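You operate a simulated robot arm through the tools that you are given. There is no shell and no other tool.

The job below is to be done with a simulated robot arm. You get a single attempt, and the scene is never put back.

TASK
Set the list's limits, then run the orange carton from the drawer table.
Fine: low and high dial as the product list says; start it from the blue square and leave it in its lane; the blue clipboard, the other carton, the other dials and the keys stay; Stop is free to press.
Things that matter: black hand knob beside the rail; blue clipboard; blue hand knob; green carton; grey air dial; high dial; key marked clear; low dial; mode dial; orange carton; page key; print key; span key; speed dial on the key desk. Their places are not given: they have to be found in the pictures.

It is judged by the outcome, as a careful person would: the job done as asked, and still so three seconds after it is handed in. It fails if anything else is knocked over, pushed out of place, dropped, spilled or broken.

THE ROBOT
A 7-joint arm with a three-finger gripper, fixed in place. Base frame: the origin is at the foot of the arm, x ahead of it, y to its left, z up; the work surface is at about z = 720. Readings come in mm, degrees, newtons and seconds.
Its first joint turns from -166.0 to 166.0 degrees. Payload 2.69 kg.
The tool frame sits at the grasp point between the pads (the TCP): z along the fingers, y along the line on which they close. The tips reach 29 mm beyond it. The gripper opens to 120 mm. The gripper's body begins 78 mm behind the TCP.
Orientation is that of the tool frame in the base frame, as a unit quaternion [x, y, z, w]. With the fingers straight down and closing along the base's y, the tool's x points along the base's -x, its y along +y and its z along -z.

THE INTERFACE
- The arm moves only by the tool step_arm. Its argument "rows" is a list of rows, each a list of 3 entries, a list of its own where there are three numbers: the shift along the base's x, y, z in mm, then the turn, a rotation vector about the base's x, y, z in degrees, then the closure, from 0 (fully open) to 1 (shut). In form: [[[dx, dy, dz], [ax, ay, az], claw], ...]. A call has 1 to 20 rows; each row shifts and turns the commanded pose from where the row before left it. Each row takes 0.2 s and may step no farther than 50 mm and 8.6 degrees from the row before; otherwise, or with a gripper value out of range, the whole call is refused. Where a pose cannot be reached the arm comes as near as it can. A force on the tool above 40 N (or 10 N above the force at the start of the call, whichever is more), or a blocked arm, ends the call early, and 0.2 s more pass. The fingers move at their own pace and stop on an object; they squeeze with about 32 N. The grip force told is the motor's: it shows also when the fingers shut on nothing. Time passes only in rows, and 0.2 s behind the last, so rows that do not move let the fingers close. The reply holds the time, the measured pose of the TCP, the force on the tool along the base axes, the opening and the grip force, in the units named above and with some noise, with the torque about the TCP (base axes, N m) and any sound that the robot's microphone picked up.
- Cameras (640 x 400 px; columns grow to the right, rows downward): "scene" is fixed at [220.2, -650.3, 1546.9]; the picture's right is [0.55, -0.84, 0.00], its down [-0.63, -0.41, -0.66] and it looks along [0.55, 0.36, -0.75] (base axes); focal length 325 px, centre (320, 200). "wrist" rides on the gripper at [63, 0, -104] in the tool frame; the picture's right is [0.00, 1.00, 0.00], its down [-0.83, 0.00, -0.56] and it looks along [-0.56, 0.00, 0.83] (tool axes); focal length 275 px, centre (320, 200).
- capture(camera): a new picture of that camera. No time passes.
- raise_lower(by): slides the trunk up (or, below 0, down) by that many mm; the arm rides with it, the base frame stays. It gives what a move gives, with no picture.
- pixel_to_xyz(camera, pixels): there is no depth. For up to 12 entries [column, row, z] of the newest picture of that camera ("zoom" is the newest enlarged one), the place [x, y] in the base frame at which the ray of that pixel passes the height z, good to about 3 mm. No time passes.
- close_up(camera, box): a new picture of the part [left, top, right, bottom] of that camera's present view, enlarged. No time passes.
- finish_job(): hands the job in; it is judged then, once.

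Unless the task says otherwise, let go and move clear before handing in.

The tools are called by a JSON object that holds its "fn" and its "kwargs". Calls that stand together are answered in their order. step_arm: Moves the arm, as the interface text tells. Its arguments: {"type":"object","properties":{"rows":{"type":"array"}},"required":["rows"]} The other tools are called the same way: raise_lower (by) slides the trunk up or down; capture (camera) takes a picture; pixel_to_xyz (camera, pixels) gives the place at which the rays of pixels pass given heights; close_up (camera, box) takes an enlarged picture of a part of a camera's view; finish_job () hands the job in.

At the start:

```text
time_s: 0.0
position: [702.4, 19.3, 1101.4]
tcp_rot: [0.0, 1.0, 0.0, 0.0]
contact_force: [0.6, 0.1, -0.5]
wrist_torque: [0.0, -0.02, -0.02]
finger_gap: 120.1
grip_force: 0.1
trunk travel left (down, up): [-325.0, 261.0]
```

scene: 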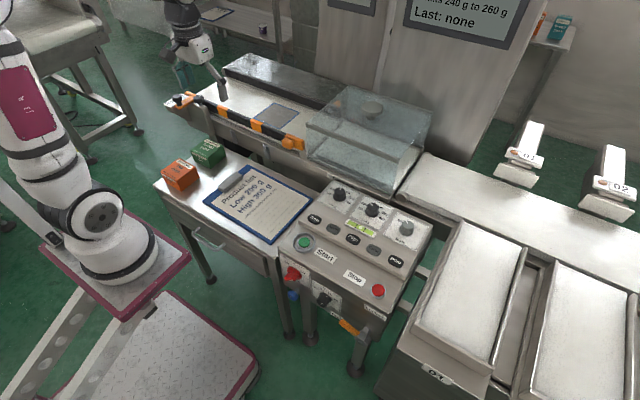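
wrist: 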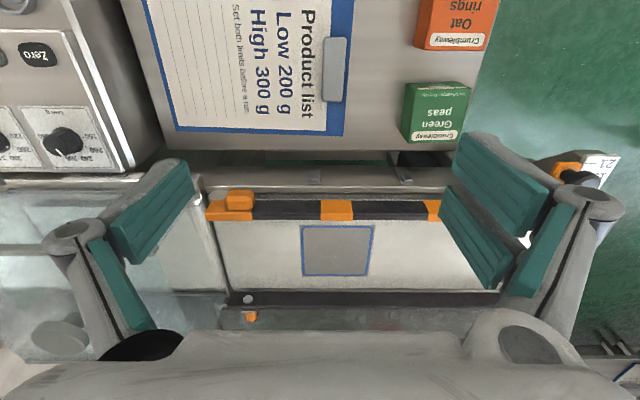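

The product list at scene (250,200) reads roughly "Low 200 g, High 300 g", and a screen at the top shows the current limits. I'll take close-ups of the list, the screen and the key desk.

{"fn": "close_up", "kwargs": {"camera": "scene", "box": [280, 170, 440, 270]}}

{"fn": "close_up", "kwargs": {"camera": "scene", "box": [270, 250, 430, 350]}}

{"fn": "close_up", "kwargs": {"camera": "scene", "box": [150, 130, 310, 230]}}

{"fn": "close_up", "kwargs": {"camera": "scene", "box": [380, 0, 540, 100]}}

{"fn": "close_up", "kwargs": {"camera": "scene", "box": [160, 50, 320, 150]}}

{"fn": "close_up", "kwargs": {"camera": "scene", "box": [300, 70, 460, 170]}}

```text
4.00 times, centred on (360, 220) of scene
```

zoom: 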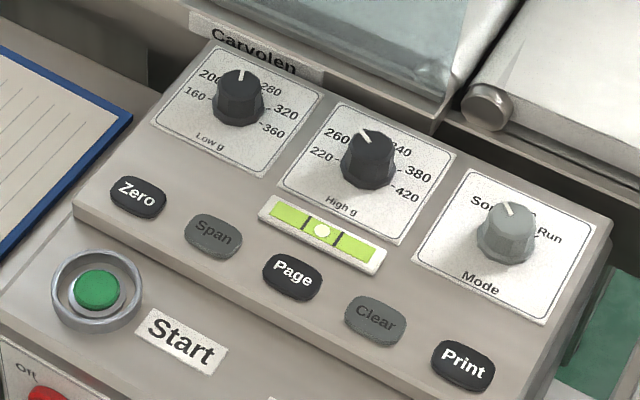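

```text
4.00 times, centred on (350, 300) of scene
```

zoom: 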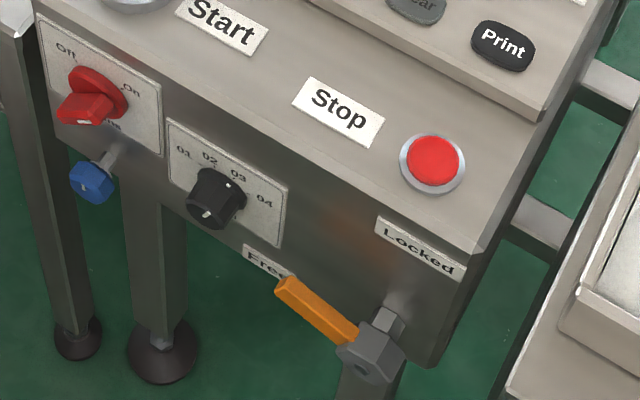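

```text
4.00 times, centred on (230, 180) of scene
```

zoom: 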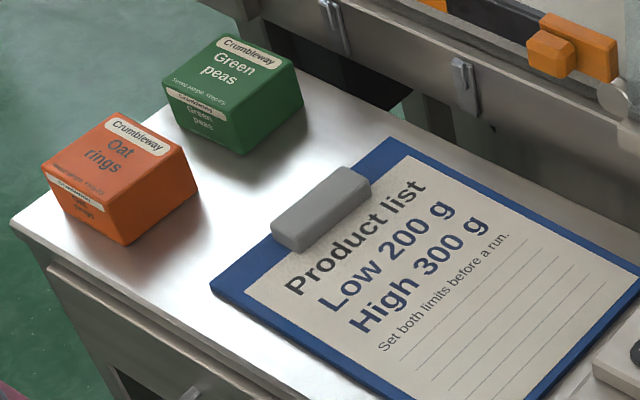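

```text
4.00 times, centred on (460, 50) of scene
```

zoom: 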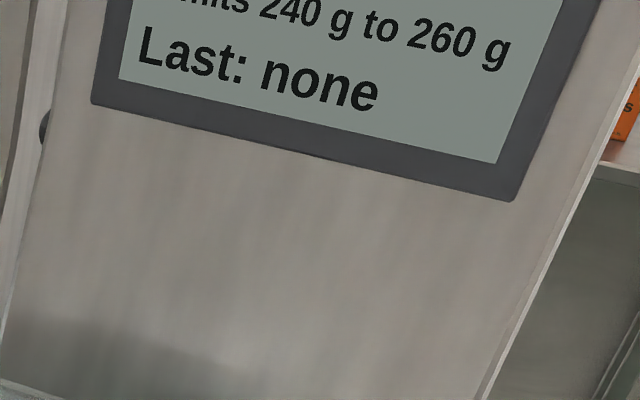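

```text
4.00 times, centred on (240, 100) of scene
```

zoom: 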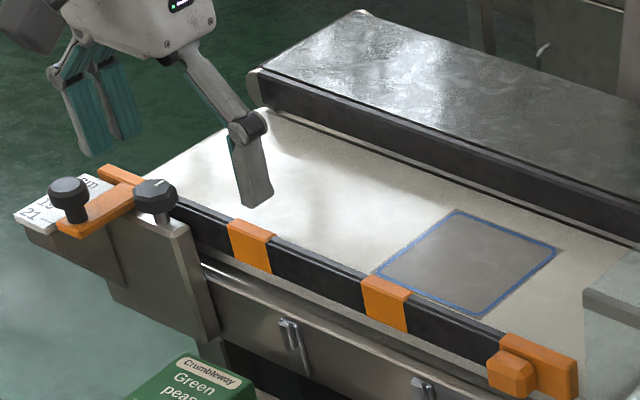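

```text
4.00 times, centred on (380, 120) of scene
```

zoom: 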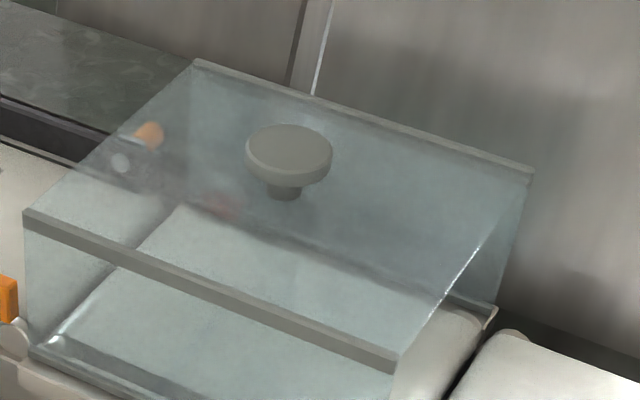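

The display reads "240 g to 260 g" and the list wants Low 200 and High 300, so both dials must turn. I'll look more closely at the dials through the wrist camera and at the front panel.

{"fn": "close_up", "kwargs": {"camera": "wrist", "box": [0, 60, 160, 180]}}

{"fn": "close_up", "kwargs": {"camera": "scene", "box": [320, 180, 380, 220]}}

{"fn": "close_up", "kwargs": {"camera": "scene", "box": [350, 190, 430, 250]}}

{"fn": "close_up", "kwargs": {"camera": "scene", "box": [275, 255, 355, 315]}}

{"fn": "close_up", "kwargs": {"camera": "scene", "box": [480, 100, 640, 230]}}

{"fn": "close_up", "kwargs": {"camera": "scene", "box": [400, 200, 640, 400]}}

```text
3.33 times, centred on (80, 120) of wrist
```

zoom: 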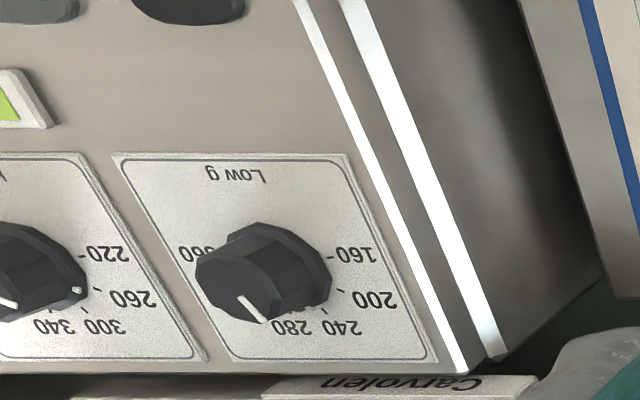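

```text
10.00 times, centred on (350, 200) of scene
```

zoom: 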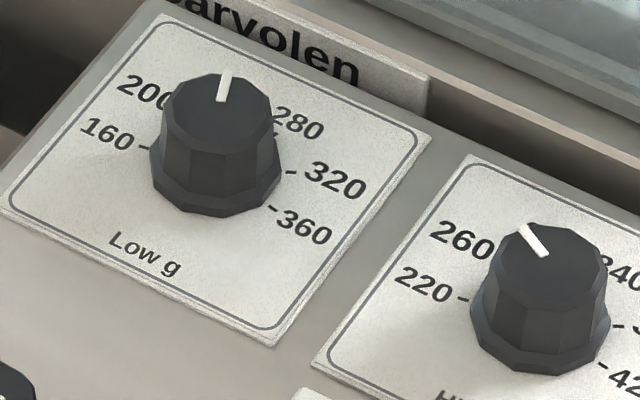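

```text
6.67 times, centred on (390, 220) of scene
```

zoom: 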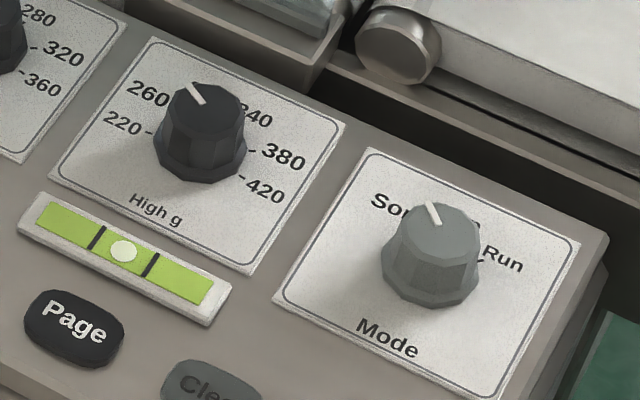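

```text
6.67 times, centred on (315, 285) of scene
```

zoom: 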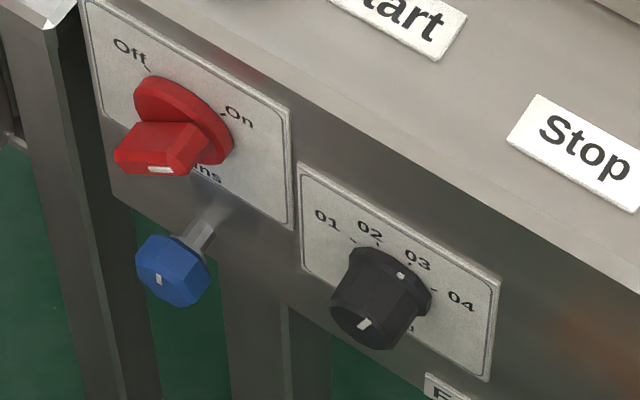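

```text
3.08 times, centred on (560, 165) of scene
```

zoom: 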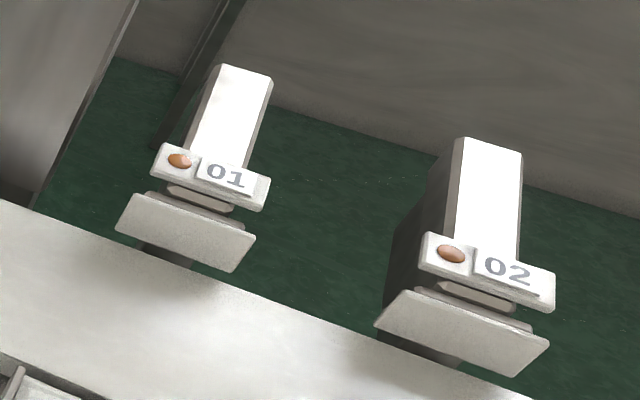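

```text
2.00 times, centred on (520, 300) of scene
```

zoom: 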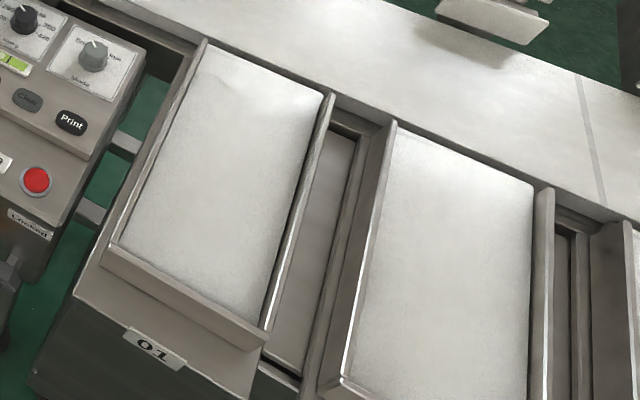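

The dials are visible: Low points near 240 and High near 260. I'll get rough coordinates for the main items from the scene camera.

{"fn": "capture", "kwargs": {"camera": "scene"}}

{"fn": "pixel_to_xyz", "kwargs": {"camera": "scene", "pixels": [[180, 175, 720], [180, 175, 780], [207, 152, 780], [340, 190, 850], [373, 208, 850], [407, 226, 850], [305, 242, 800], [378, 290, 800], [278, 117, 850], [278, 117, 800], [181, 97, 900], [294, 142, 850]]}}

{"fn": "capture", "kwargs": {"camera": "wrist"}}

{"fn": "pixel_to_xyz", "kwargs": {"camera": "wrist", "pixels": [[458, 22, 780], [435, 105, 780], [60, 142, 850], [338, 250, 850], [338, 250, 800], [338, 250, 900], [580, 170, 900], [240, 205, 850]]}}

```text
taken
```

scene: 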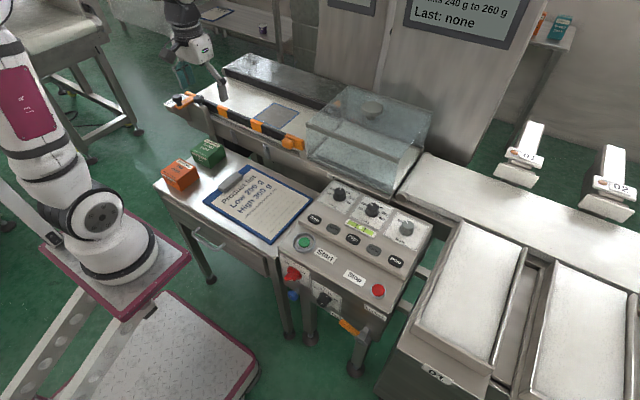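

```text
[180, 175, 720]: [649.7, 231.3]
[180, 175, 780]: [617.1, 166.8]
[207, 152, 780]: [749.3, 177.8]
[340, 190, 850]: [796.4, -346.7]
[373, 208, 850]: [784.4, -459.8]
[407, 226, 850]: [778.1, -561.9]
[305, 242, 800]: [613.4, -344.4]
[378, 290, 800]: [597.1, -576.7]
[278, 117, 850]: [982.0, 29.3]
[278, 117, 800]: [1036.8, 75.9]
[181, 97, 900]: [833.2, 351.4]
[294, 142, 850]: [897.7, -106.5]
```

```text
taken
```

wrist: 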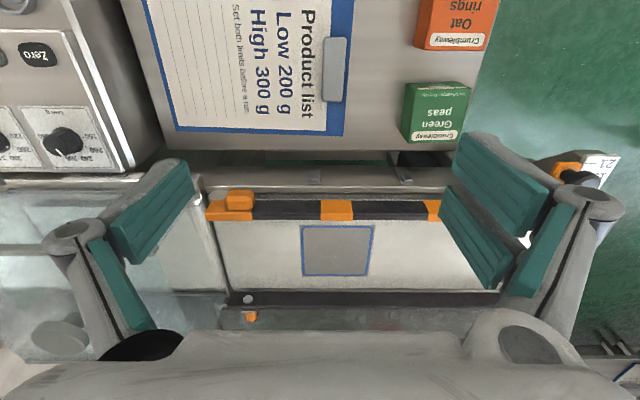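

```text
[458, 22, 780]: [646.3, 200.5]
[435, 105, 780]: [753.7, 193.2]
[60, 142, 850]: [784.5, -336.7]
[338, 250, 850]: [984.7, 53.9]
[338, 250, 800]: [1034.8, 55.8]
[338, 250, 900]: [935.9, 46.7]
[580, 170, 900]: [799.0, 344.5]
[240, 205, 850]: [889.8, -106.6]
```

By comparing the two views, the belt's blue square is at about (1012, 55, 822), and the dials are near (790,-340) and (785,-450). I'll move the arm over the key desk to see the dials from above.

{"fn": "step_arm", "kwargs": {"rows": [[[0, -45, 0], [0, 0, 0], 0], [[0, -45, 0], [0, 0, 0], 0], [[0, -45, 0], [0, 0, 0], 0], [[0, -45, 0], [0, 0, 0], 0], [[0, -45, 0], [0, 0, 0], 0], [[-5, -45, -10], [0, 0, 0], 0], [[-5, -45, -20], [0, 0, 0], 0], [[-5, -45, -30], [0, 0, 0], 0], [[-5, -40, -20], [0, 0, 0], 0]]}}

{"fn": "capture", "kwargs": {"camera": "wrist"}}

{"fn": "capture", "kwargs": {"camera": "scene"}}

```text
refused: row 8 steps farther than a row can; nothing moved
```

```text
taken
```

wrist: 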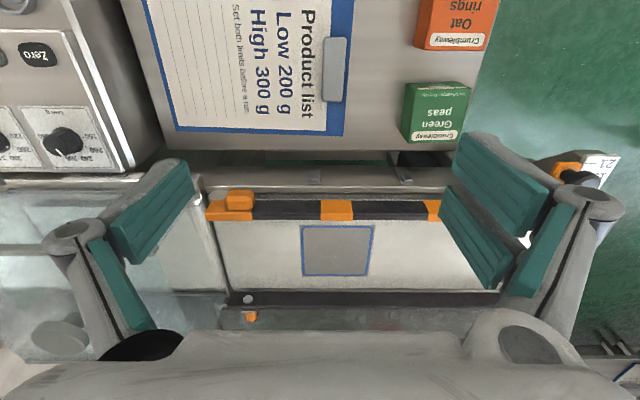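

```text
taken
```

scene: 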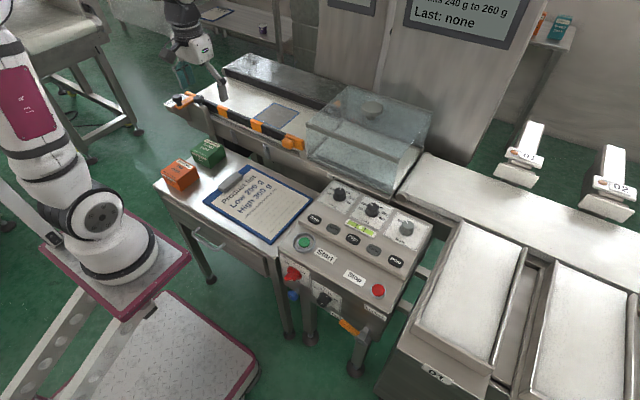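

The call was refused because row 8 stepped more than 50 mm, and nothing moved. I'll repeat it with smaller steps.

{"fn": "step_arm", "kwargs": {"rows": [[[0, -45, 0], [0, 0, 0], 0], [[0, -45, 0], [0, 0, 0], 0], [[0, -45, 0], [0, 0, 0], 0], [[0, -45, 0], [0, 0, 0], 0], [[0, -45, 0], [0, 0, 0], 0], [[-5, -40, -20], [0, 0, 0], 0], [[-5, -40, -20], [0, 0, 0], 0], [[-5, -40, -20], [0, 0, 0], 0], [[-5, -40, -20], [0, 0, 0], 0], [[0, -35, -20], [0, 0, 0], 0], [[0, 0, 0], [0, 0, 0], 0]]}}

{"fn": "capture", "kwargs": {"camera": "wrist"}}

{"fn": "capture", "kwargs": {"camera": "scene"}}

```text
time_s: 2.4
position: [681.0, -400.6, 1000.9]
tcp_rot: [0.0, 1.0, 0.001, 0.0]
contact_force: [-1.2, -0.1, 0.3]
wrist_torque: [0.02, -0.01, -0.02]
finger_gap: 120.1
grip_force: 0.1
trunk travel left (down, up): [-325.0, 261.0]
```

```text
taken
```

wrist: 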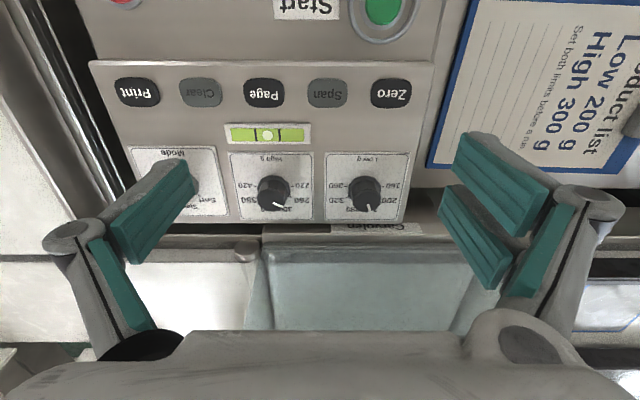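

```text
taken
```

scene: 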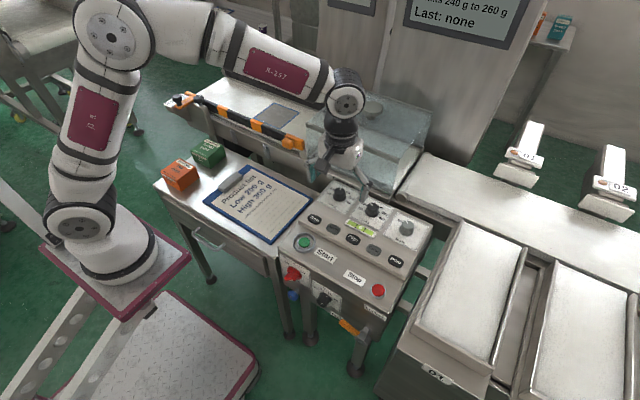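

{"fn": "close_up", "kwargs": {"camera": "wrist", "box": [220, 130, 420, 250]}}

{"fn": "close_up", "kwargs": {"camera": "wrist", "box": [100, 40, 430, 240]}}

{"fn": "pixel_to_xyz", "kwargs": {"camera": "wrist", "pixels": [[365, 193, 800], [365, 193, 850], [272, 193, 800], [272, 193, 850], [89, 63, 800], [438, 63, 800], [134, 238, 850], [405, 225, 850], [383, 10, 800], [326, 153, 820], [411, 153, 820], [405, 223, 820]]}}

```text
3.20 times, centred on (320, 190) of wrist
```

zoom: 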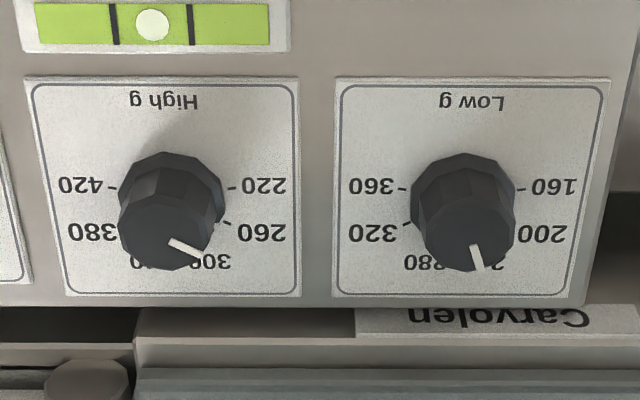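

```text
1.94 times, centred on (265, 140) of wrist
```

zoom: 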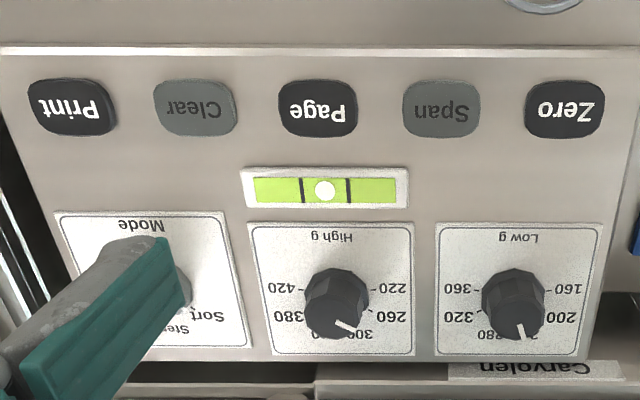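

```text
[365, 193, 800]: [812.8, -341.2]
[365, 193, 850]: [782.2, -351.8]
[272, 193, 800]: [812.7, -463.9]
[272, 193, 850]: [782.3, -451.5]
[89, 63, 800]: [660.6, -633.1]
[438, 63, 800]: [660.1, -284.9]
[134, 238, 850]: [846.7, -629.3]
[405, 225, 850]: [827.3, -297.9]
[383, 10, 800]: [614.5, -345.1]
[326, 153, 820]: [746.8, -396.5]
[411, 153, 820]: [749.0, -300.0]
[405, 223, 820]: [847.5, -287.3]
```

Pointers confirm Low at 240 (wrist zoom 483,270) and High at 260 (wrist zoom 200,258), with about 36° per label step. I'll triangulate the plate corners between cameras to get the panel tilt and height.

{"fn": "pixel_to_xyz", "kwargs": {"camera": "scene", "pixels": [[336, 181.5, 800], [336, 181.5, 850], [320, 201, 800], [320, 201, 850], [363, 193.5, 800], [363, 193.5, 850], [347.5, 214, 800], [347.5, 214, 850], [340, 190, 880], [373, 206, 880]]}}

{"fn": "pixel_to_xyz", "kwargs": {"camera": "wrist", "pixels": [[405, 223, 800], [405, 223, 850], [410.5, 153.5, 800], [410.5, 153.5, 850], [325.5, 223, 800], [325.5, 223, 850], [325.5, 154.5, 800], [325.5, 154.5, 850]]}}

{"fn": "close_up", "kwargs": {"camera": "scene", "box": [320, 170, 420, 240]}}

```text
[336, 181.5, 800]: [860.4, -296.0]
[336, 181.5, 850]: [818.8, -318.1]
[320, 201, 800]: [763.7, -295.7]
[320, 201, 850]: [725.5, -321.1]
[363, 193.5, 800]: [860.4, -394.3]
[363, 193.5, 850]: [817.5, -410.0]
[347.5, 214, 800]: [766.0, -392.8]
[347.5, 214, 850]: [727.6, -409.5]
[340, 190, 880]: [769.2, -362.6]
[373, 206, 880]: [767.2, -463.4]
```

```text
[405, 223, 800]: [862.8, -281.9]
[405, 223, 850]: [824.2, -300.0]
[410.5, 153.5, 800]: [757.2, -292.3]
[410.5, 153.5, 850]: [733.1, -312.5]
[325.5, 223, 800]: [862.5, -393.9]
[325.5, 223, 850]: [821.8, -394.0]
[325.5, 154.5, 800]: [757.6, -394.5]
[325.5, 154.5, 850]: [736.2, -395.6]
```

```text
5.71 times, centred on (370, 205) of scene
```

zoom: 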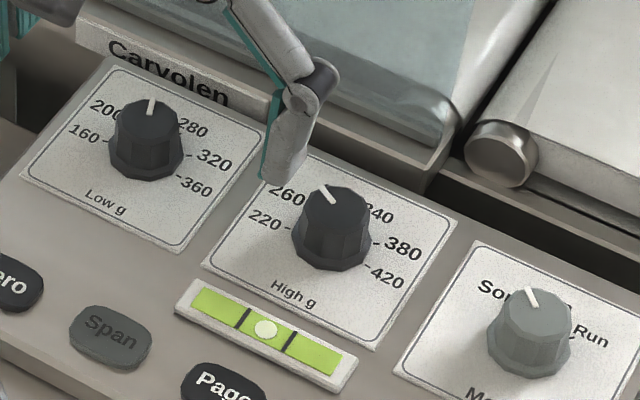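

The plate edges converge as a near-horizontal panel would, at about z=810–820. Next I'll locate the glass hood so I don't hit it while working on the dials, and check the rest of the scene.

{"fn": "pixel_to_xyz", "kwargs": {"camera": "scene", "pixels": [[306, 124, 950], [306, 124, 900], [399, 160, 950], [399, 160, 900], [310, 158, 820], [391, 196, 820], [349, 85, 950], [432, 112, 950], [372, 108, 980]]}}

{"fn": "pixel_to_xyz", "kwargs": {"camera": "wrist", "pixels": [[273, 250, 820], [273, 265, 850], [480, 270, 820], [273, 330, 950], [273, 235, 810], [400, 230, 820]]}}

{"fn": "close_up", "kwargs": {"camera": "wrist", "box": [220, 200, 480, 350]}}

{"fn": "close_up", "kwargs": {"camera": "scene", "box": [290, 80, 450, 200]}}

```text
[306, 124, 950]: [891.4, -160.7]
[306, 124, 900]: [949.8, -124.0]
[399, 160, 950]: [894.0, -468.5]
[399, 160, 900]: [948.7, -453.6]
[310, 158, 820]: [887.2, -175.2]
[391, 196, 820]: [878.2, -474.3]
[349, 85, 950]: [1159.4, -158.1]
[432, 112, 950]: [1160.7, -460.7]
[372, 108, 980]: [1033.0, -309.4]
```

```text
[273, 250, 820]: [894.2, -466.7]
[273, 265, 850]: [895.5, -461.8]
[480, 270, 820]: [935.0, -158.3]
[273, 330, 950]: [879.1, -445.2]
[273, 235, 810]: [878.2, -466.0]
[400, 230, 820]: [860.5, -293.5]
```

```text
2.46 times, centred on (350, 275) of wrist
```

zoom: 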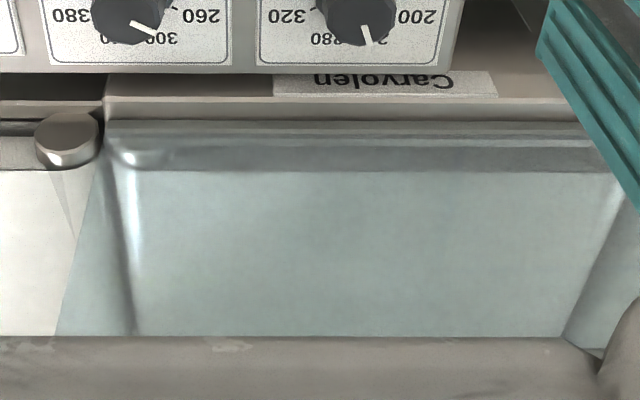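

```text
3.33 times, centred on (370, 140) of scene
```

zoom: 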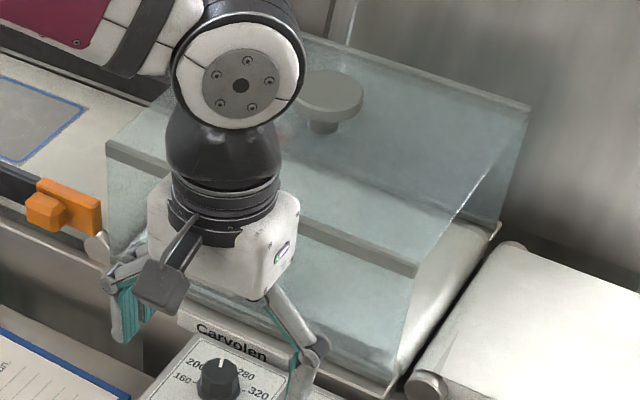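

The hood spans x≈890–1160, y≈-160 to -465, up to z≈950, so a vertical tool at x≈800 clears it. I'll lower the arm at the same x to get a second viewpoint of the dials for height.

{"fn": "step_arm", "kwargs": {"rows": [[[0, 18, -35], [0, 0, 0], 0], [[0, 18, -35], [0, 0, 0], 0], [[0, 18, -30], [0, 0, 0], 0], [[0, 0, 0], [0, 0, 0], 0]]}}

{"fn": "capture", "kwargs": {"camera": "wrist"}}

{"fn": "close_up", "kwargs": {"camera": "wrist", "box": [140, 160, 460, 360]}}

```text
time_s: 3.4
position: [685.0, -345.4, 901.5]
tcp_rot: [0.001, 1.0, 0.0, -0.001]
contact_force: [-0.7, -0.3, -0.3]
wrist_torque: [0.02, -0.01, 0.02]
finger_gap: 120.0
grip_force: 0.1
trunk travel left (down, up): [-325.0, 261.0]
```

```text
taken
```

wrist: 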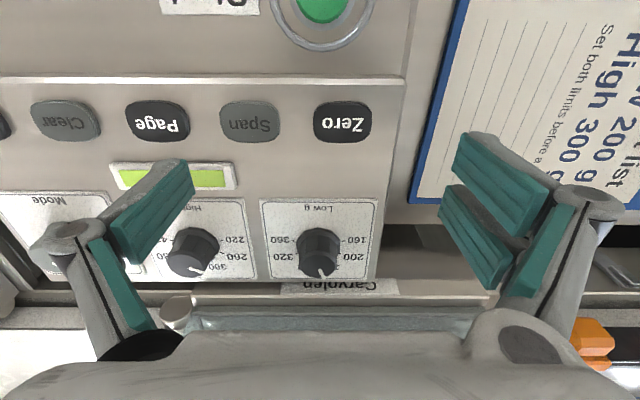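

```text
2.00 times, centred on (300, 260) of wrist
```

zoom: 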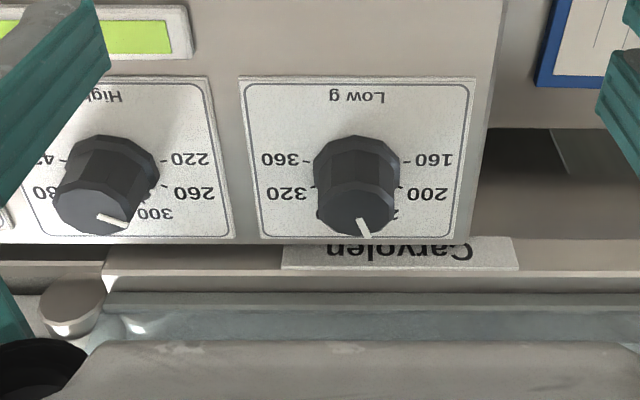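

From the two heights I get the Low plate at z≈822 with its centre near (795,-347), and the knob top at z≈848. I'll move the open gripper above the Low knob, tips still clear, and check the centring.

{"fn": "step_arm", "kwargs": {"rows": [[[40, 0, 4], [0, 0, 0], 0], [[40, 0, 4], [0, 0, 0], 0], [[30, -1.5, 0], [0, 0, 0], 0], [[0, 0, 0], [0, 0, 0], 0]]}}

{"fn": "capture", "kwargs": {"camera": "wrist"}}

{"fn": "capture", "kwargs": {"camera": "scene"}}

{"fn": "close_up", "kwargs": {"camera": "wrist", "box": [200, 80, 440, 230]}}

```text
time_s: 4.4
position: [795.3, -348.2, 911.9]
tcp_rot: [0.0, 1.0, 0.0, 0.0]
contact_force: [-1.1, -0.3, 0.5]
wrist_torque: [-0.03, -0.04, 0.01]
finger_gap: 120.1
grip_force: 0.1
trunk travel left (down, up): [-325.0, 261.0]
```

```text
taken
```

wrist: 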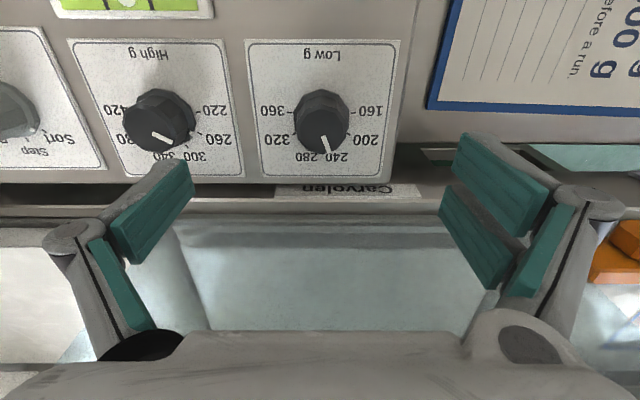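

```text
taken
```

scene: 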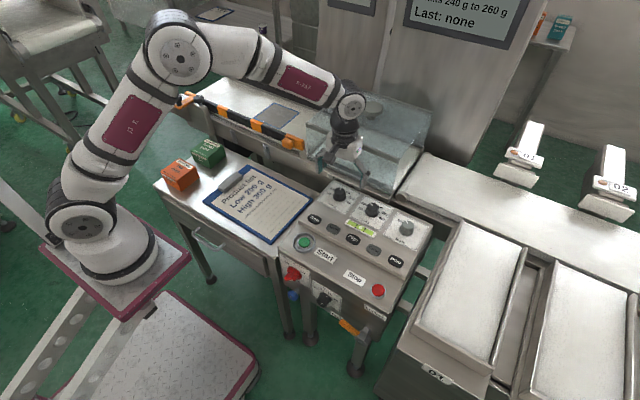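

```text
2.67 times, centred on (320, 155) of wrist
```

zoom: 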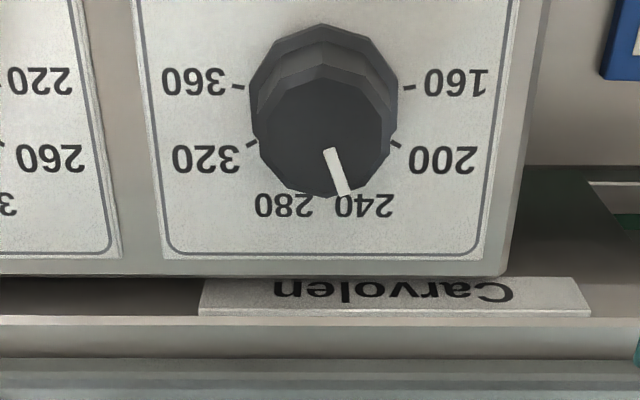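

The Low knob is at wrist (322,129), giving a centre of about (792.5,-347) and a top at z≈848. I'll lower the open fingers around it with tips about 9 mm above the plate, then check before closing.

{"fn": "step_arm", "kwargs": {"rows": [[[-2.5, 1, -18], [0, 0, 0], 0], [[0, 0, -18], [0, 0, 0], 0], [[0, 0, -15.5], [0, 0, 0], 0], [[0, 0, 0], [0, 0, 0], 0]]}}

{"fn": "capture", "kwargs": {"camera": "wrist"}}

{"fn": "close_up", "kwargs": {"camera": "scene", "box": [300, 140, 420, 220]}}

```text
time_s: 5.4
position: [789.8, -346.1, 857.3]
tcp_rot: [0.0, 1.0, 0.0, 0.0]
contact_force: [-0.5, -0.6, 0.9]
wrist_torque: [0.02, -0.03, -0.02]
finger_gap: 120.0
grip_force: 0.0
trunk travel left (down, up): [-325.0, 261.0]
```

```text
taken
```

wrist: 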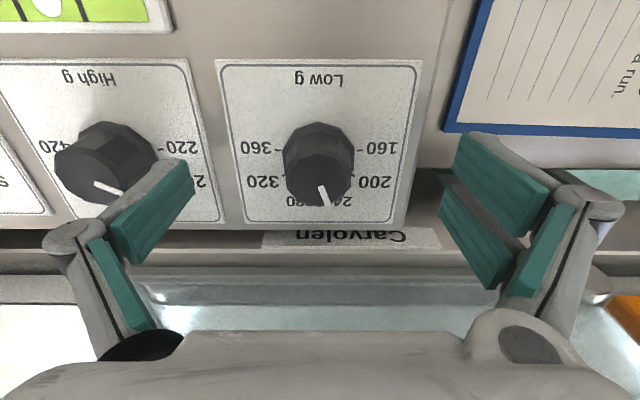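

```text
5.00 times, centred on (360, 180) of scene
```

zoom: 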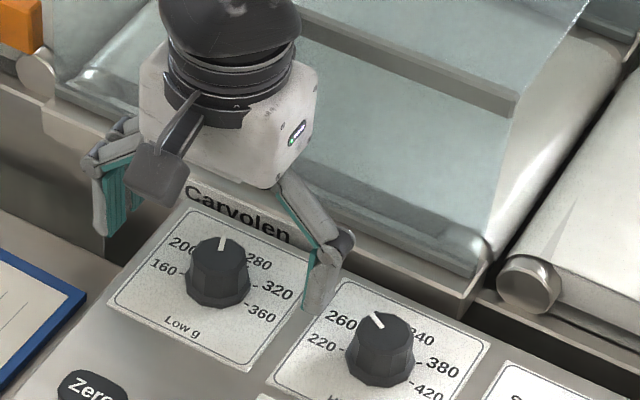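

The Low knob's top sits at wrist (320,178), which is where the TCP axis should project, so the fingers straddle it centrally. I'll close on it.

{"fn": "step_arm", "kwargs": {"rows": [[[0, 0, 0], [0, 0, 0], 1], [[0, 0, 0], [0, 0, 0], 1], [[0, 0, 0], [0, 0, 0], 1], [[0, 0, 0], [0, 0, 0], 1]]}}

{"fn": "capture", "kwargs": {"camera": "wrist"}}

```text
time_s: 6.4
position: [789.8, -347.1, 857.6]
tcp_rot: [0.001, 1.0, -0.001, 0.001]
contact_force: [1.5, -6.7, 4.2]
wrist_torque: [-0.21, -0.07, 0.0]
finger_gap: 39.1
grip_force: 44.9
trunk travel left (down, up): [-325.0, 261.0]
```

```text
taken
```

wrist: 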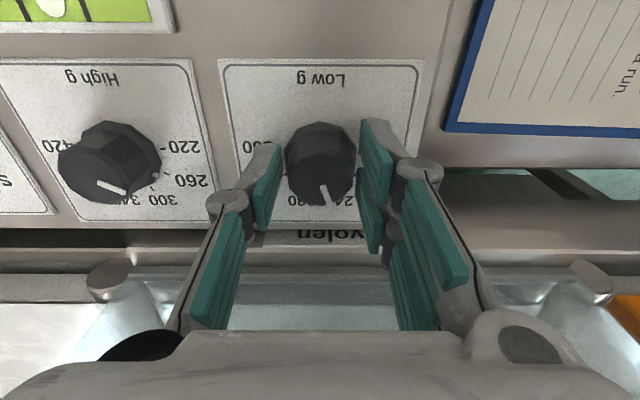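

The knob is gripped with the gap at 39.1 mm. I'll turn it a little about +z (towards 200) and check direction on the display.

{"fn": "step_arm", "kwargs": {"rows": [[[0, 0, 0], [0, 0, 6], 1], [[0, 0, 0], [0, 0, 6], 1], [[0, 0, 0], [0, 0, 0], 1]]}}

{"fn": "capture", "kwargs": {"camera": "wrist"}}

{"fn": "close_up", "kwargs": {"camera": "scene", "box": [400, 0, 520, 60]}}

```text
time_s: 7.2
position: [790.9, -347.3, 858.0]
tcp_rot: [-0.105, 0.994, 0.0, 0.001]
contact_force: [1.3, -10.6, 8.1]
wrist_torque: [-0.24, -0.25, -0.03]
finger_gap: 39.3
grip_force: 44.8
trunk travel left (down, up): [-325.0, 261.0]
```

```text
taken
```

wrist: 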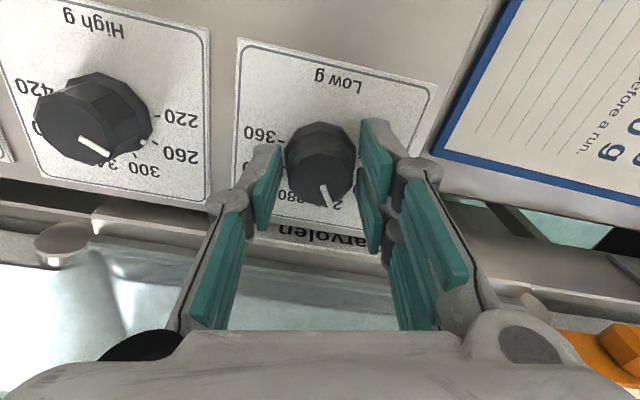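

```text
5.33 times, centred on (460, 30) of scene
```

zoom: 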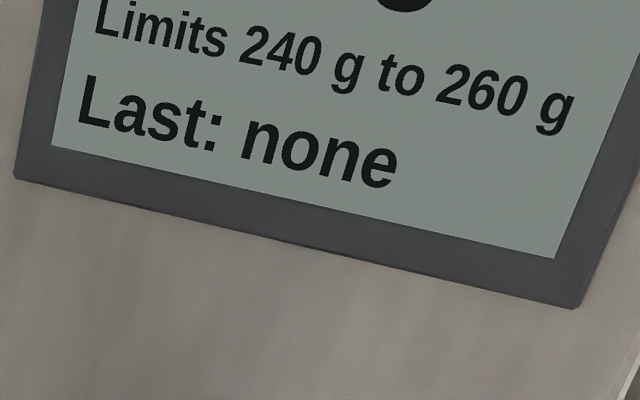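

The knob turned with the fingers and the display still shows 240, so it probably reads in label steps. I'll turn the remaining 24° to the 200 mark.

{"fn": "step_arm", "kwargs": {"rows": [[[0, 0, 0], [0, 0, 6], 1], [[0, 0, 0], [0, 0, 6], 1], [[0, 0, 0], [0, 0, 6], 1], [[0, 0, 0], [0, 0, 6], 1], [[0, 0, 0], [0, 0, 0], 1]]}}

{"fn": "capture", "kwargs": {"camera": "wrist"}}

{"fn": "close_up", "kwargs": {"camera": "scene", "box": [400, 0, 520, 60]}}

{"fn": "close_up", "kwargs": {"camera": "wrist", "box": [200, 80, 440, 230]}}

```text
time_s: 8.4
position: [790.5, -347.5, 858.0]
tcp_rot: [-0.309, 0.951, -0.001, 0.0]
contact_force: [6.0, -12.1, 6.4]
wrist_torque: [-0.03, -0.54, 0.02]
finger_gap: 38.9
grip_force: 45.2
trunk travel left (down, up): [-325.0, 261.0]
```

```text
taken
```

wrist: 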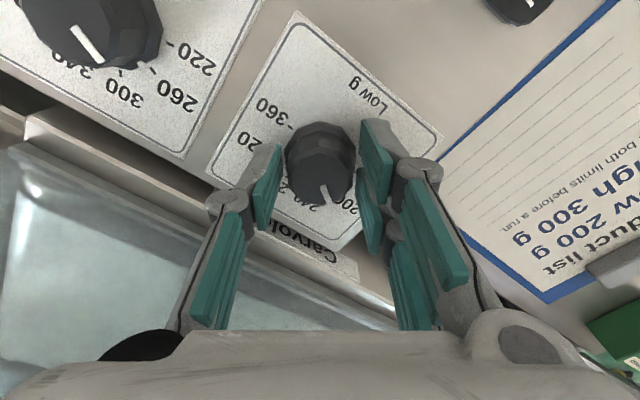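

```text
5.33 times, centred on (460, 30) of scene
```

zoom: 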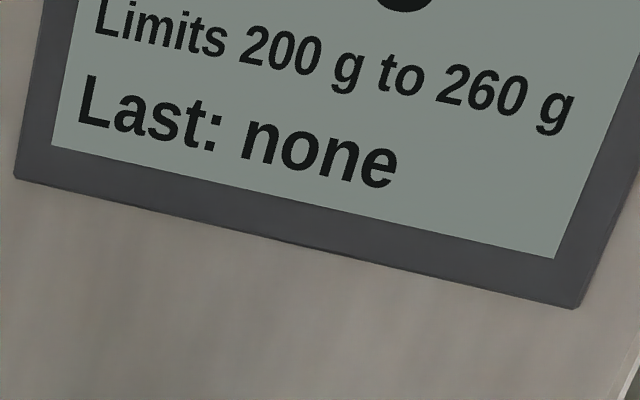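

```text
2.67 times, centred on (320, 155) of wrist
```

zoom: 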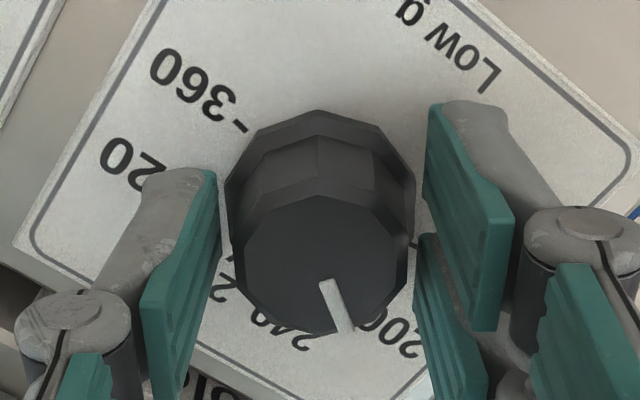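

The display now reads "Limits 200 g to 260 g", so Low is set. I'll open the fingers, rise clear and turn the gripper back.

{"fn": "step_arm", "kwargs": {"rows": [[[0, 0, 0], [0, 0, 0], 0.4], [[0, 0, 0], [0, 0, 0], 0.4], [[0, 0, 15], [0, 0, 0], 0.4], [[0, 0, 20], [0, 0, 0], 0.4], [[0, 0, 20], [0, 0, 0], 0.4], [[0, 0, 0], [0, 0, 0], 0.4]]}}

{"fn": "close_up", "kwargs": {"camera": "wrist", "box": [160, 0, 480, 200]}}

{"fn": "close_up", "kwargs": {"camera": "scene", "box": [400, 0, 520, 60]}}

```text
time_s: 9.8
position: [788.5, -346.9, 911.8]
tcp_rot: [-0.31, 0.951, 0.001, 0.0]
contact_force: [0.6, 0.2, 1.0]
wrist_torque: [-0.01, -0.02, -0.04]
finger_gap: 72.0
grip_force: 0.0
trunk travel left (down, up): [-325.0, 261.0]
```

```text
2.00 times, centred on (320, 100) of wrist
```

zoom: 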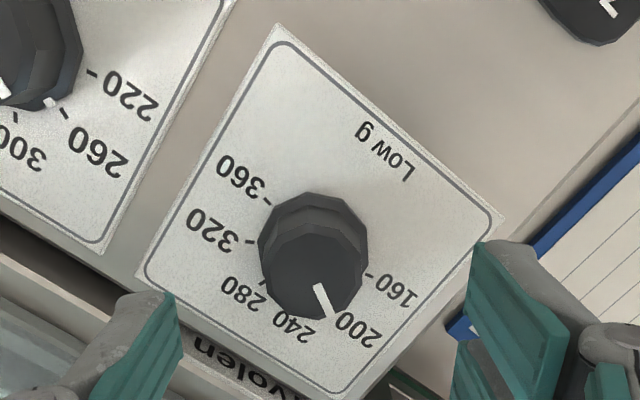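

```text
5.33 times, centred on (460, 30) of scene
```

zoom: 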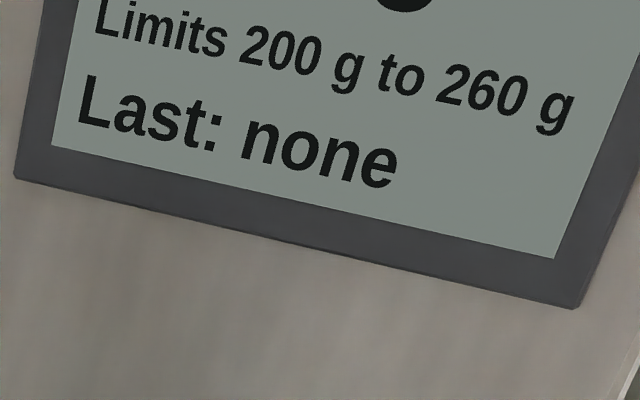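

The display holds at 200 after release. I'll rotate the gripper back in place and compare the pointer with the earlier view.

{"fn": "step_arm", "kwargs": {"rows": [[[2, 0, 0], [0, 0, -7.2], 0.4], [[2, 0, 0], [0, 0, -7.2], 0.4], [[2, -1, 0], [0, 0, -7.2], 0.4], [[1, 0, 0], [0, 0, -7.2], 0.4], [[0, 0, 0], [0, 0, -7.2], 0.4], [[0, 0, 0], [0, 0, 0], 0.4]]}}

{"fn": "close_up", "kwargs": {"camera": "wrist", "box": [200, 80, 440, 230]}}

{"fn": "close_up", "kwargs": {"camera": "wrist", "box": [60, 40, 300, 190]}}

```text
time_s: 11.2
position: [796.8, -349.4, 911.4]
tcp_rot: [0.001, 1.0, 0.0, 0.0]
contact_force: [0.3, 0.2, 0.1]
wrist_torque: [0.01, 0.0, -0.01]
finger_gap: 72.0
grip_force: 0.0
trunk travel left (down, up): [-325.0, 261.0]
```

```text
2.67 times, centred on (320, 155) of wrist
```

zoom: 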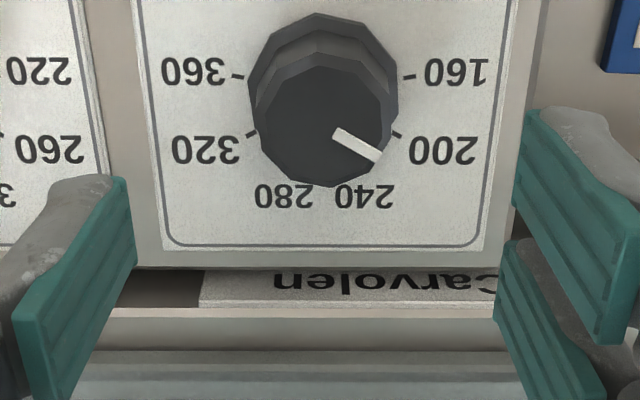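

```text
2.67 times, centred on (180, 115) of wrist
```

zoom: 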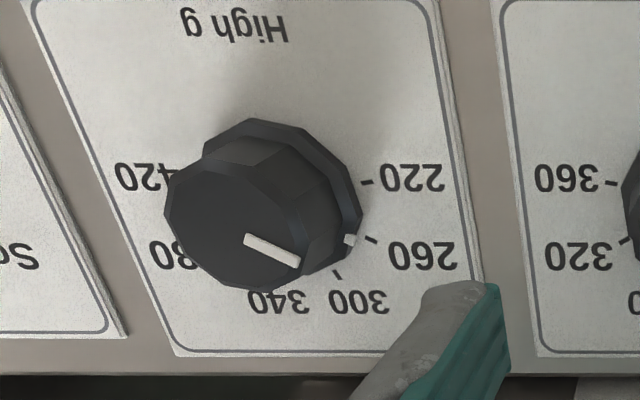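

The Low pointer now points to 200, just as High's pointer does at its second mark. I'll move sideways above the High knob.

{"fn": "step_arm", "kwargs": {"rows": [[[-1, -37, 0], [0, 0, 0], 0.3], [[-1, -37, 0], [0, 0, 0], 0.2], [[-1, -37, 0], [0, 0, 0], 0], [[0, 0, 0], [0, 0, 0], 0]]}}

{"fn": "capture", "kwargs": {"camera": "wrist"}}

{"fn": "close_up", "kwargs": {"camera": "wrist", "box": [200, 20, 440, 190]}}

```text
time_s: 12.2
position: [793.6, -459.8, 912.5]
tcp_rot: [0.0, 1.0, -0.001, 0.0]
contact_force: [0.2, 0.3, 0.2]
wrist_torque: [-0.04, -0.01, 0.01]
finger_gap: 119.9
grip_force: 0.1
trunk travel left (down, up): [-325.0, 261.0]
```

```text
taken
```

wrist: 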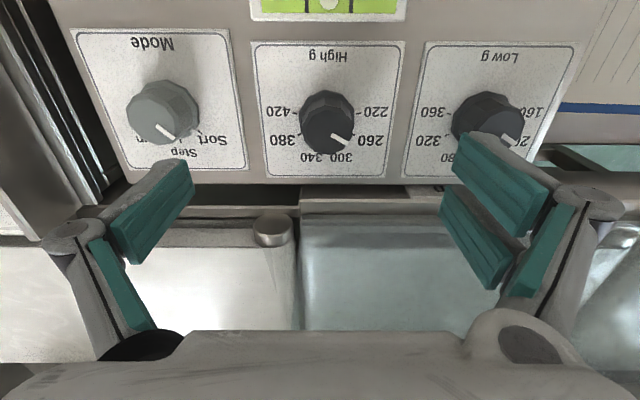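

```text
2.35 times, centred on (320, 105) of wrist
```

zoom: 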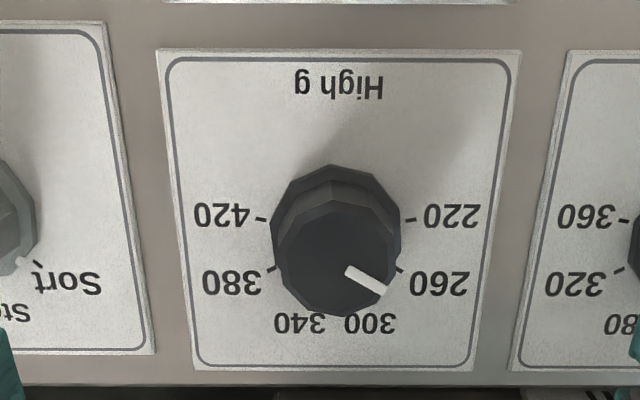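

The High knob is centred at wrist (327,125), so its axis is near (790.5,-455). I'll lower with the fingers at about 90 mm so they stay clear of the neighbouring knobs.

{"fn": "step_arm", "kwargs": {"rows": [[[-3.4, 4.2, 0], [0, 0, 0], 0.25], [[0, 0, -18], [0, 0, 0], 0.25], [[0, 0, -18], [0, 0, 0], 0.25], [[0, 0, -19], [0, 0, 0], 0.25], [[0, 0, 0], [0, 0, 0], 0.25]]}}

{"fn": "capture", "kwargs": {"camera": "wrist"}}

{"fn": "close_up", "kwargs": {"camera": "scene", "box": [320, 160, 440, 240]}}

```text
time_s: 13.4
position: [789.1, -453.2, 857.5]
tcp_rot: [0.0, 1.0, 0.0, 0.0]
contact_force: [0.1, -0.5, 0.7]
wrist_torque: [-0.03, 0.0, 0.02]
finger_gap: 90.3
grip_force: 0.1
trunk travel left (down, up): [-325.0, 261.0]
```

```text
taken
```

wrist: 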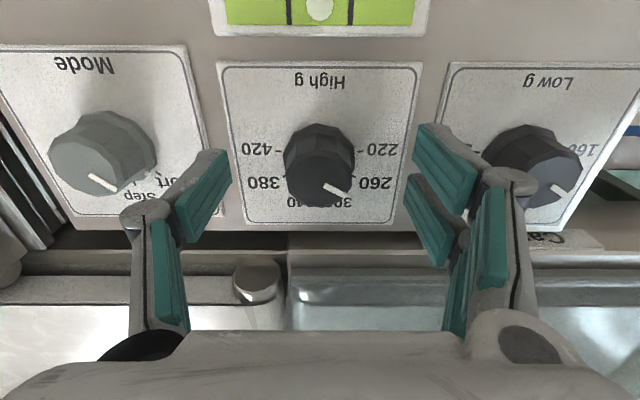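

```text
5.00 times, centred on (380, 200) of scene
```

zoom: 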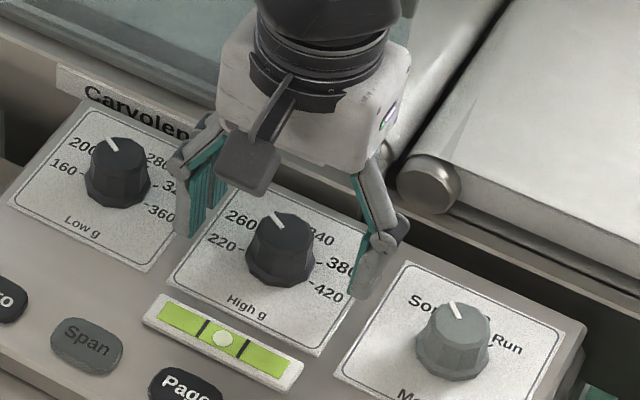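

The High knob is centred between the fingers (wrist 319,175). I'll close on it, then turn −36° about z towards 300.

{"fn": "step_arm", "kwargs": {"rows": [[[0, 0, 0], [0, 0, 0], 1], [[0, 0, 0], [0, 0, 0], 1], [[0, 0, 0], [0, 0, 0], 1], [[0, 0, 0], [0, 0, -6], 1], [[0, 0, 0], [0, 0, -6], 1], [[0, 0, 0], [0, 0, -6], 1], [[0, 0, 0], [0, 0, -6], 1], [[0, 0, 0], [0, 0, -6], 1], [[0, 0, 0], [0, 0, -6], 1], [[0, 0, 0], [0, 0, 0], 1]]}}

{"fn": "capture", "kwargs": {"camera": "wrist"}}

{"fn": "close_up", "kwargs": {"camera": "scene", "box": [400, 0, 520, 60]}}

```text
time_s: 15.6
position: [790.2, -454.1, 858.3]
tcp_rot: [0.31, 0.951, -0.001, -0.002]
contact_force: [-12.3, 2.4, -0.5]
wrist_torque: [-0.33, -0.03, -0.04]
finger_gap: 39.2
grip_force: 45.1
trunk travel left (down, up): [-325.0, 261.0]
```

```text
taken
```

wrist: 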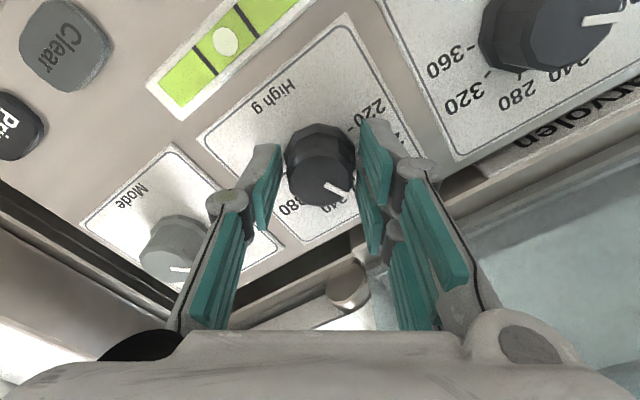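

```text
5.33 times, centred on (460, 30) of scene
```

zoom: 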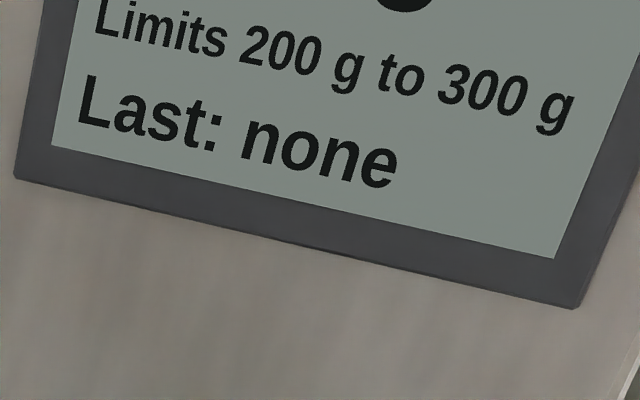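

The display now reads "Limits 200 g to 300 g". I'll release, rise and turn the gripper back.

{"fn": "step_arm", "kwargs": {"rows": [[[0, 0, 0], [0, 0, 0], 0.4], [[0, 0, 0], [0, 0, 0], 0.4], [[0, 0, 15], [0, 0, 0], 0.4], [[0, 0, 20], [0, 0, 0], 0.4], [[0, 0, 20], [0, 0, 0], 0.4], [[0, 0, 20], [0, 0, 0], 0.4], [[0, 0, 20], [0, 0, 7.2], 0.4], [[0, 0, 20], [0, 0, 7.2], 0.4], [[-10, 0, 20], [0, 0, 7.2], 0.4], [[-10, 0, 20], [0, 0, 7.2], 0.4], [[-10, 0, 20], [0, 0, 7.2], 0.4], [[0, 0, 0], [0, 0, 0], 0.4]]}}

{"fn": "capture", "kwargs": {"camera": "wrist"}}

{"fn": "capture", "kwargs": {"camera": "scene"}}

{"fn": "close_up", "kwargs": {"camera": "wrist", "box": [180, 40, 480, 220]}}

{"fn": "close_up", "kwargs": {"camera": "scene", "box": [400, 0, 520, 60]}}

```text
time_s: 18.2
position: [761.7, -454.9, 1034.5]
tcp_rot: [-0.002, 1.0, 0.0, 0.0]
contact_force: [-0.1, -0.4, 0.6]
wrist_torque: [-0.01, 0.03, 0.0]
finger_gap: 72.1
grip_force: 0.1
trunk travel left (down, up): [-325.0, 261.0]
```

```text
taken
```

wrist: 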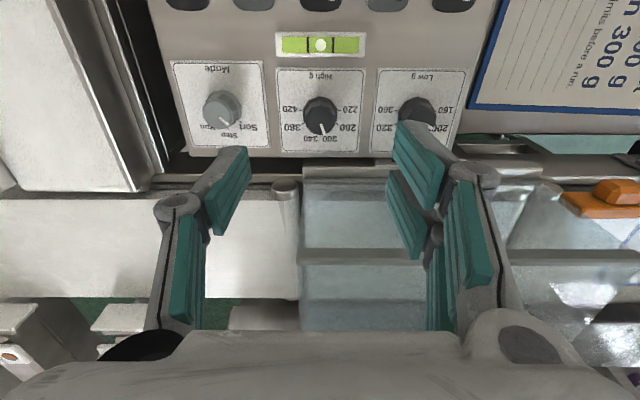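

```text
taken
```

scene: 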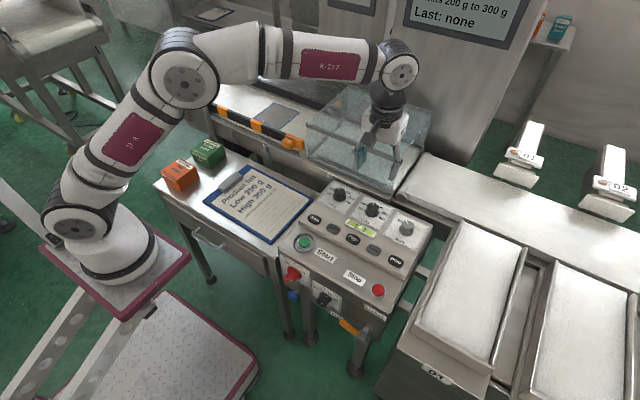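

```text
2.13 times, centred on (330, 130) of wrist
```

zoom: 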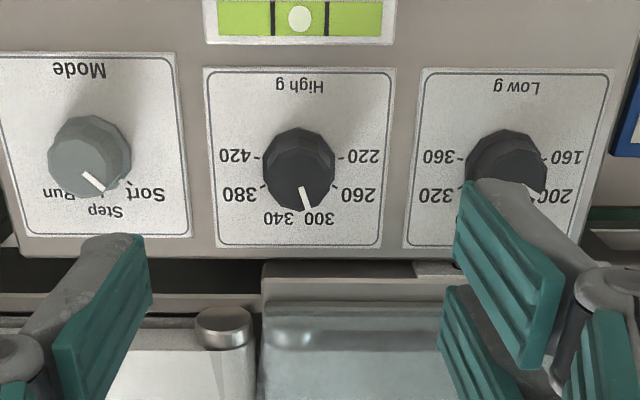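

```text
5.33 times, centred on (460, 30) of scene
```

zoom: 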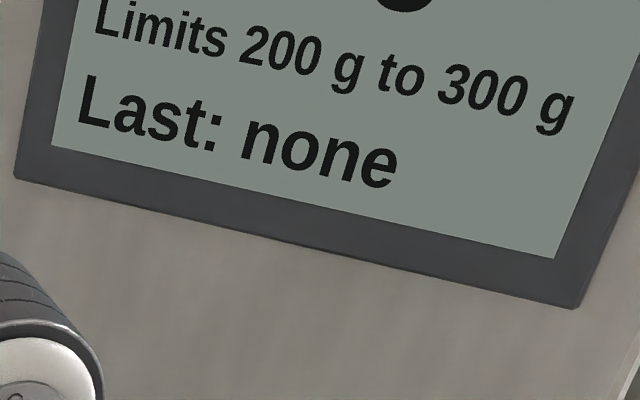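

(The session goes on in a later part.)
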